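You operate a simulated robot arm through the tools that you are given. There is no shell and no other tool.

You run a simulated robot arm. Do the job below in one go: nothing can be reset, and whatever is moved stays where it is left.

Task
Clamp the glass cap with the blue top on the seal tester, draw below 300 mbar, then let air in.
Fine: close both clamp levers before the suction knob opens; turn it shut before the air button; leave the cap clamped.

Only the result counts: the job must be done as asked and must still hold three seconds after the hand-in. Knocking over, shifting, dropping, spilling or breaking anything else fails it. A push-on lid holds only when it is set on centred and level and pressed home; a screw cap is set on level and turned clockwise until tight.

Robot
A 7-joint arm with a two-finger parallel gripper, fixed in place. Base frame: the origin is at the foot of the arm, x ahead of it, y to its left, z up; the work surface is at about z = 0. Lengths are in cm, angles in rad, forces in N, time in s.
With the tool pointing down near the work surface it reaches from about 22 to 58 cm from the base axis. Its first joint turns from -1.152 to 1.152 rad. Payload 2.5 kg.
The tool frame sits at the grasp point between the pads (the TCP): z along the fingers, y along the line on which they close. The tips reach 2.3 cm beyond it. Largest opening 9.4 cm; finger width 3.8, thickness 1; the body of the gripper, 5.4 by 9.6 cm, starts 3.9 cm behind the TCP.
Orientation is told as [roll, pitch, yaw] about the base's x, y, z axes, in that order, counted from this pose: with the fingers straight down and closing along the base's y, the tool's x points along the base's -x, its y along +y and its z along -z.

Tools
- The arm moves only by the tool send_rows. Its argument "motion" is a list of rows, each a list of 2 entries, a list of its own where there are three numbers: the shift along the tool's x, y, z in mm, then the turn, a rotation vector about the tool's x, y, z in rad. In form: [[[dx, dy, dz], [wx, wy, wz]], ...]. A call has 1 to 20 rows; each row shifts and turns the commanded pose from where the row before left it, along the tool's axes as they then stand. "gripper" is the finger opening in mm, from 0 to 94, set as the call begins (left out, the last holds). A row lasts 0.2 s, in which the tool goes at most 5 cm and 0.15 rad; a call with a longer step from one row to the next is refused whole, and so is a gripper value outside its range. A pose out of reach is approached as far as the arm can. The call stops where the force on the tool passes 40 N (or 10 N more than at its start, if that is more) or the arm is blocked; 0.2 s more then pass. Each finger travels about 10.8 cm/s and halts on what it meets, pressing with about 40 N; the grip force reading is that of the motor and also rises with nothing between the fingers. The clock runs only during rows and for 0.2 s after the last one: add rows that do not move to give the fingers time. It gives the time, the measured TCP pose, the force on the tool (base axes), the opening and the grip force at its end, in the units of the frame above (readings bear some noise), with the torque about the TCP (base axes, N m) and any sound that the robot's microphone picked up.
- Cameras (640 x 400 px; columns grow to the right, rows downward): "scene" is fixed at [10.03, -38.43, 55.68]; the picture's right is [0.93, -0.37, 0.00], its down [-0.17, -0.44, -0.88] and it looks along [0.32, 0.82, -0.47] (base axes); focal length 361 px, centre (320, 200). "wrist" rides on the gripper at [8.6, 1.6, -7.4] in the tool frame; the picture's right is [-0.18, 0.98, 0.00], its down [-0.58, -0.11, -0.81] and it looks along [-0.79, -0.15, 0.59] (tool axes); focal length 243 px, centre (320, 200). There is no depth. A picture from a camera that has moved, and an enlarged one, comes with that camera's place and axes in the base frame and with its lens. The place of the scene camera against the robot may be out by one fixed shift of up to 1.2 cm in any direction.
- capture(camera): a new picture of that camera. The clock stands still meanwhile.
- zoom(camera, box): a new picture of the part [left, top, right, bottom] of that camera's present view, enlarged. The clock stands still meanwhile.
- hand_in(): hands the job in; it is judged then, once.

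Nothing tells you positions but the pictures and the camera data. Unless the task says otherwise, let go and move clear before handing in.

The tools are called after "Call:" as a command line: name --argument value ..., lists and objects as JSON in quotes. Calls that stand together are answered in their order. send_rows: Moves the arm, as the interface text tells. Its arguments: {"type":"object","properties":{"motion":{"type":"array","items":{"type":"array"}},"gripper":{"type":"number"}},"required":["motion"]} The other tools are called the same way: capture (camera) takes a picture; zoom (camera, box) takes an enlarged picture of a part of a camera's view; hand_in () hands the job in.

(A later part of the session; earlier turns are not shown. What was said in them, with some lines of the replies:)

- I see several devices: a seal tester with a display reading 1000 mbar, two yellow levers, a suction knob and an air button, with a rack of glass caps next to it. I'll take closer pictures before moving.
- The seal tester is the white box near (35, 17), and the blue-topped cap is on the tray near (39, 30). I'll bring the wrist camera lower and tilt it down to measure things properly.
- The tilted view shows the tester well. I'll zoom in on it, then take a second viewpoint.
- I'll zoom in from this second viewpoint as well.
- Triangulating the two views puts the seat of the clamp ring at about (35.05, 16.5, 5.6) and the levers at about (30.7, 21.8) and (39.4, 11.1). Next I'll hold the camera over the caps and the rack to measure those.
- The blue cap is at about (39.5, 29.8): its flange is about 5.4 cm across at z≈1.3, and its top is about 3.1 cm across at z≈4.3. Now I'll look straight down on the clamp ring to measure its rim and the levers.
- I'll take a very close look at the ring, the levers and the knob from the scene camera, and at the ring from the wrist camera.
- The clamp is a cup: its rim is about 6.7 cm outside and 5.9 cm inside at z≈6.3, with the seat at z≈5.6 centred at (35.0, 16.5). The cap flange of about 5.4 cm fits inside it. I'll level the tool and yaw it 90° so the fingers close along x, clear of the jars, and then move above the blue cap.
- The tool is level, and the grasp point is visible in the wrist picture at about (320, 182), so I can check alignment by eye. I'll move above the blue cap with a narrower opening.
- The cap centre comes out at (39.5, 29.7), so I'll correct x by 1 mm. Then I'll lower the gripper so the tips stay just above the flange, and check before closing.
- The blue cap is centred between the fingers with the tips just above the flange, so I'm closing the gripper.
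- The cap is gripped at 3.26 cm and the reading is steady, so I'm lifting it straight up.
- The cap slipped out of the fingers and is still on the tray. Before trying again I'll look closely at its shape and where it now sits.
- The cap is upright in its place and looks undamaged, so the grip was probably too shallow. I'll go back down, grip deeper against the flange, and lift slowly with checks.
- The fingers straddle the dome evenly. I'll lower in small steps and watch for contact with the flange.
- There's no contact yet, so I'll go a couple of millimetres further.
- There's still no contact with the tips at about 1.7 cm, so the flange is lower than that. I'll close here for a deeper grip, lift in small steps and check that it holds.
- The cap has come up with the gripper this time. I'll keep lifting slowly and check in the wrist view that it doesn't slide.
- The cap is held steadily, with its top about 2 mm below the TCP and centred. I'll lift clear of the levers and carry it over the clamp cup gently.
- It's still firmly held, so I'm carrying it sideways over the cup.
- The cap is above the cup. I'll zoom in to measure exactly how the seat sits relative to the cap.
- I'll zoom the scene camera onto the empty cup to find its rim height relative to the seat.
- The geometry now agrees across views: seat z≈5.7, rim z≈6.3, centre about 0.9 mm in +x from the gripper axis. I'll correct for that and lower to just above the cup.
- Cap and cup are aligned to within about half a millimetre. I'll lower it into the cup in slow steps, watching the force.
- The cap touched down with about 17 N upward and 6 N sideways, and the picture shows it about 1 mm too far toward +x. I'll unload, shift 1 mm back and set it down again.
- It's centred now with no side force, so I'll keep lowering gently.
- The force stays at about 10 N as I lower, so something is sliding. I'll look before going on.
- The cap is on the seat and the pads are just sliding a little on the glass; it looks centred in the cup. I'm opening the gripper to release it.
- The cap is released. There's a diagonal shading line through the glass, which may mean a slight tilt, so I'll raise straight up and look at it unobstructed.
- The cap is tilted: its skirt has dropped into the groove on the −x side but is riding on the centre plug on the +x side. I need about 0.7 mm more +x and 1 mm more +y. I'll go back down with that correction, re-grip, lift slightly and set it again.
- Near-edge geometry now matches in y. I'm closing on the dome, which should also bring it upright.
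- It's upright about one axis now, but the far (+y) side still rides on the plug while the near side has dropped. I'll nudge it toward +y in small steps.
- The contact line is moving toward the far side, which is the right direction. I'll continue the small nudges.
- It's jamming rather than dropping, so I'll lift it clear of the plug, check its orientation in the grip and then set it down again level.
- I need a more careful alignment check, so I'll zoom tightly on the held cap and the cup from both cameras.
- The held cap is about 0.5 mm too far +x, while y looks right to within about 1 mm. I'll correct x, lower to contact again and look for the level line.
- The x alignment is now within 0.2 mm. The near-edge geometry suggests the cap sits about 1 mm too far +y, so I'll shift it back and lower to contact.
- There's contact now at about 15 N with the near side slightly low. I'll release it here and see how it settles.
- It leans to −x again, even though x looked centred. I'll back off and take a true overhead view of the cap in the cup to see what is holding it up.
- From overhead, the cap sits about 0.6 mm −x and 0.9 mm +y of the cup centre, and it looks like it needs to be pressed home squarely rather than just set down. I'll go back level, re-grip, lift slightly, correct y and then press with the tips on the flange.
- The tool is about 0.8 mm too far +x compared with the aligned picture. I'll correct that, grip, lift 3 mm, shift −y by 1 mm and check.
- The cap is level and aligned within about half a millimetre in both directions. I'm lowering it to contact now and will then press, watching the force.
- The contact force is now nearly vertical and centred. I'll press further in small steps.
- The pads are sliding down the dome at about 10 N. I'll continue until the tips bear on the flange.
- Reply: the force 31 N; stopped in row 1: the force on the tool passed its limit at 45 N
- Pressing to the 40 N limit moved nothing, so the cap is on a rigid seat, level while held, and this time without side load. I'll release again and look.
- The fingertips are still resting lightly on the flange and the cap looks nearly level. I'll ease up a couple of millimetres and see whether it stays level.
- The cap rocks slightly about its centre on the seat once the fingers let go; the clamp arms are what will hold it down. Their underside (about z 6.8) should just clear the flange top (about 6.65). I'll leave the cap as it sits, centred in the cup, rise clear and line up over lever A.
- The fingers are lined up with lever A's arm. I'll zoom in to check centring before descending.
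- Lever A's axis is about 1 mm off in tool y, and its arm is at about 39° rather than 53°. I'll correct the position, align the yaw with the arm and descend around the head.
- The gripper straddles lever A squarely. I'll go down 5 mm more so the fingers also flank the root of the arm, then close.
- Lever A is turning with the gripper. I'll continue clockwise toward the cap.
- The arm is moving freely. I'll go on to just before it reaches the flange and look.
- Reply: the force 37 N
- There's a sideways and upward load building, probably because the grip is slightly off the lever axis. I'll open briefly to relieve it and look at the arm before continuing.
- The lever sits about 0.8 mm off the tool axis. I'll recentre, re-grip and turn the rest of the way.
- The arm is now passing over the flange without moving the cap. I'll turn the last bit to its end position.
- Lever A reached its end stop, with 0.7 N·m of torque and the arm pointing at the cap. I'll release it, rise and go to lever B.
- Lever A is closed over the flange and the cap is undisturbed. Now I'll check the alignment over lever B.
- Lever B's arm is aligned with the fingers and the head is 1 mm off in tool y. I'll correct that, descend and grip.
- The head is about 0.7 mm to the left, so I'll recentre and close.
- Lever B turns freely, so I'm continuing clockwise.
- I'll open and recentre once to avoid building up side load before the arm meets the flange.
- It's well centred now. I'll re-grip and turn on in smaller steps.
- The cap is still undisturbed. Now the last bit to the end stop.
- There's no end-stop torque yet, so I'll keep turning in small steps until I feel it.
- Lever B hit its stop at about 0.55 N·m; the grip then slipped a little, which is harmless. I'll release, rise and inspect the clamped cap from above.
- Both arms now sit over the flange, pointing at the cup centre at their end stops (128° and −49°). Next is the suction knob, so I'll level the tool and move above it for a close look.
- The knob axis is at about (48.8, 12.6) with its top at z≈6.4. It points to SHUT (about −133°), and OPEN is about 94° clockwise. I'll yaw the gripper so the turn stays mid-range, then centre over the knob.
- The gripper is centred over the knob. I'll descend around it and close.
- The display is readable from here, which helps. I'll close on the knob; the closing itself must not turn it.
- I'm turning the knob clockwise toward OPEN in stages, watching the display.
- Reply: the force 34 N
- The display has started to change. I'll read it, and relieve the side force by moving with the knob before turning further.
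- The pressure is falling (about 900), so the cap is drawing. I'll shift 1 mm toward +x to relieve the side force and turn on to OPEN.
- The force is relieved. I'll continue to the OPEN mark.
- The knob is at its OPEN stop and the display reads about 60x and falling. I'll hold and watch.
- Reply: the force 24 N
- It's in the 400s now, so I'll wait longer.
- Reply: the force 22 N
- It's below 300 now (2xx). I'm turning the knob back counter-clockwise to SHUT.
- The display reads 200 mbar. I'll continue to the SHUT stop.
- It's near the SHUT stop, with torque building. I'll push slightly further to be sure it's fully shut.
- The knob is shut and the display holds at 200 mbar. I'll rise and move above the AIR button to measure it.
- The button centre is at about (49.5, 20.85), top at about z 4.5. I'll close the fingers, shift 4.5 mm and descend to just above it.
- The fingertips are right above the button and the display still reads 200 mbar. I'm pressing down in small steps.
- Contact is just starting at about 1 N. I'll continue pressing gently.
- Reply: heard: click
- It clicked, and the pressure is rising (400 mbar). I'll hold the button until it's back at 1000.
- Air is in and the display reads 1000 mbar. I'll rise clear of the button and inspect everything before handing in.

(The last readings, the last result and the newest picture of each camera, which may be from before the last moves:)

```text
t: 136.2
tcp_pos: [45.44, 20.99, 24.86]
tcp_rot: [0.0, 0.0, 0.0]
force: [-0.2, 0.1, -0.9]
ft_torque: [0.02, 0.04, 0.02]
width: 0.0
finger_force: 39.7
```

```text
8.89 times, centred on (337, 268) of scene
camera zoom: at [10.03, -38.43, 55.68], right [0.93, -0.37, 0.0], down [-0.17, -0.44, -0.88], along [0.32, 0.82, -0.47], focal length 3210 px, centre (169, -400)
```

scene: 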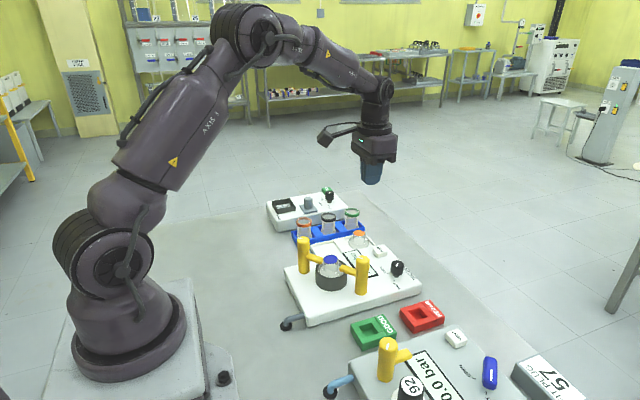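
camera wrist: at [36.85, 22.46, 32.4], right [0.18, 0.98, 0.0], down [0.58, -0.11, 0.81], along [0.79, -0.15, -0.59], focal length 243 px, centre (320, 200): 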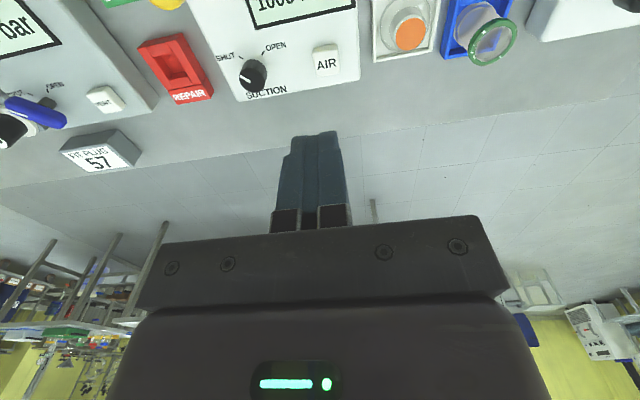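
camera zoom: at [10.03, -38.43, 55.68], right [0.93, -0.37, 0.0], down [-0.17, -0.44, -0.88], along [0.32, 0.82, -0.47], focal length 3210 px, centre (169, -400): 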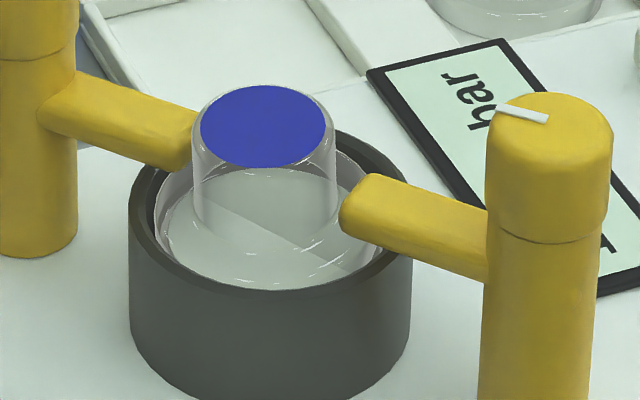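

The blue-topped cap is still under both closed clamp levers. It drew down to 200 mbar, the knob is at SHUT, the air button let the pressure back to 1000 mbar, and the arm is clear. The cap still sits with a slight lean on the seat, but it held vacuum and nothing else has moved, so I'm handing in.

Call:
hand_in

```text
The job is handed in.
```

The job is handed in. The blue-topped cap is on the seal tester with both clamp levers closed at their end stops.

- **Vacuum:** I turned the suction knob to OPEN only after both levers were closed. The display fell from 1000 mbar to 200 mbar.
- **Shut, then air:** I turned the knob back to its SHUT stop, and the display held at 200 mbar. Then I pressed the air button; it clicked and the display came back to 1000 mbar.
- **How it was left:** the cap is still clamped, the fingers are off everything and the arm is clear. I saw nothing else moved in the last pictures.

**Cap not level:** the cap sits with a lean of about 4–5° on the seat. It rocked each time I let go of it, and the clamp arms did not press it level. It held vacuum in that position, but a check that requires it to sit level could fail.

**Handling:** the cap slipped out of the grip on the first lift and stayed upright in its tray place, looking undamaged. I then set it down three times. On the last one I pressed down until the 40 N force limit stopped the move, and it still rocked when released.
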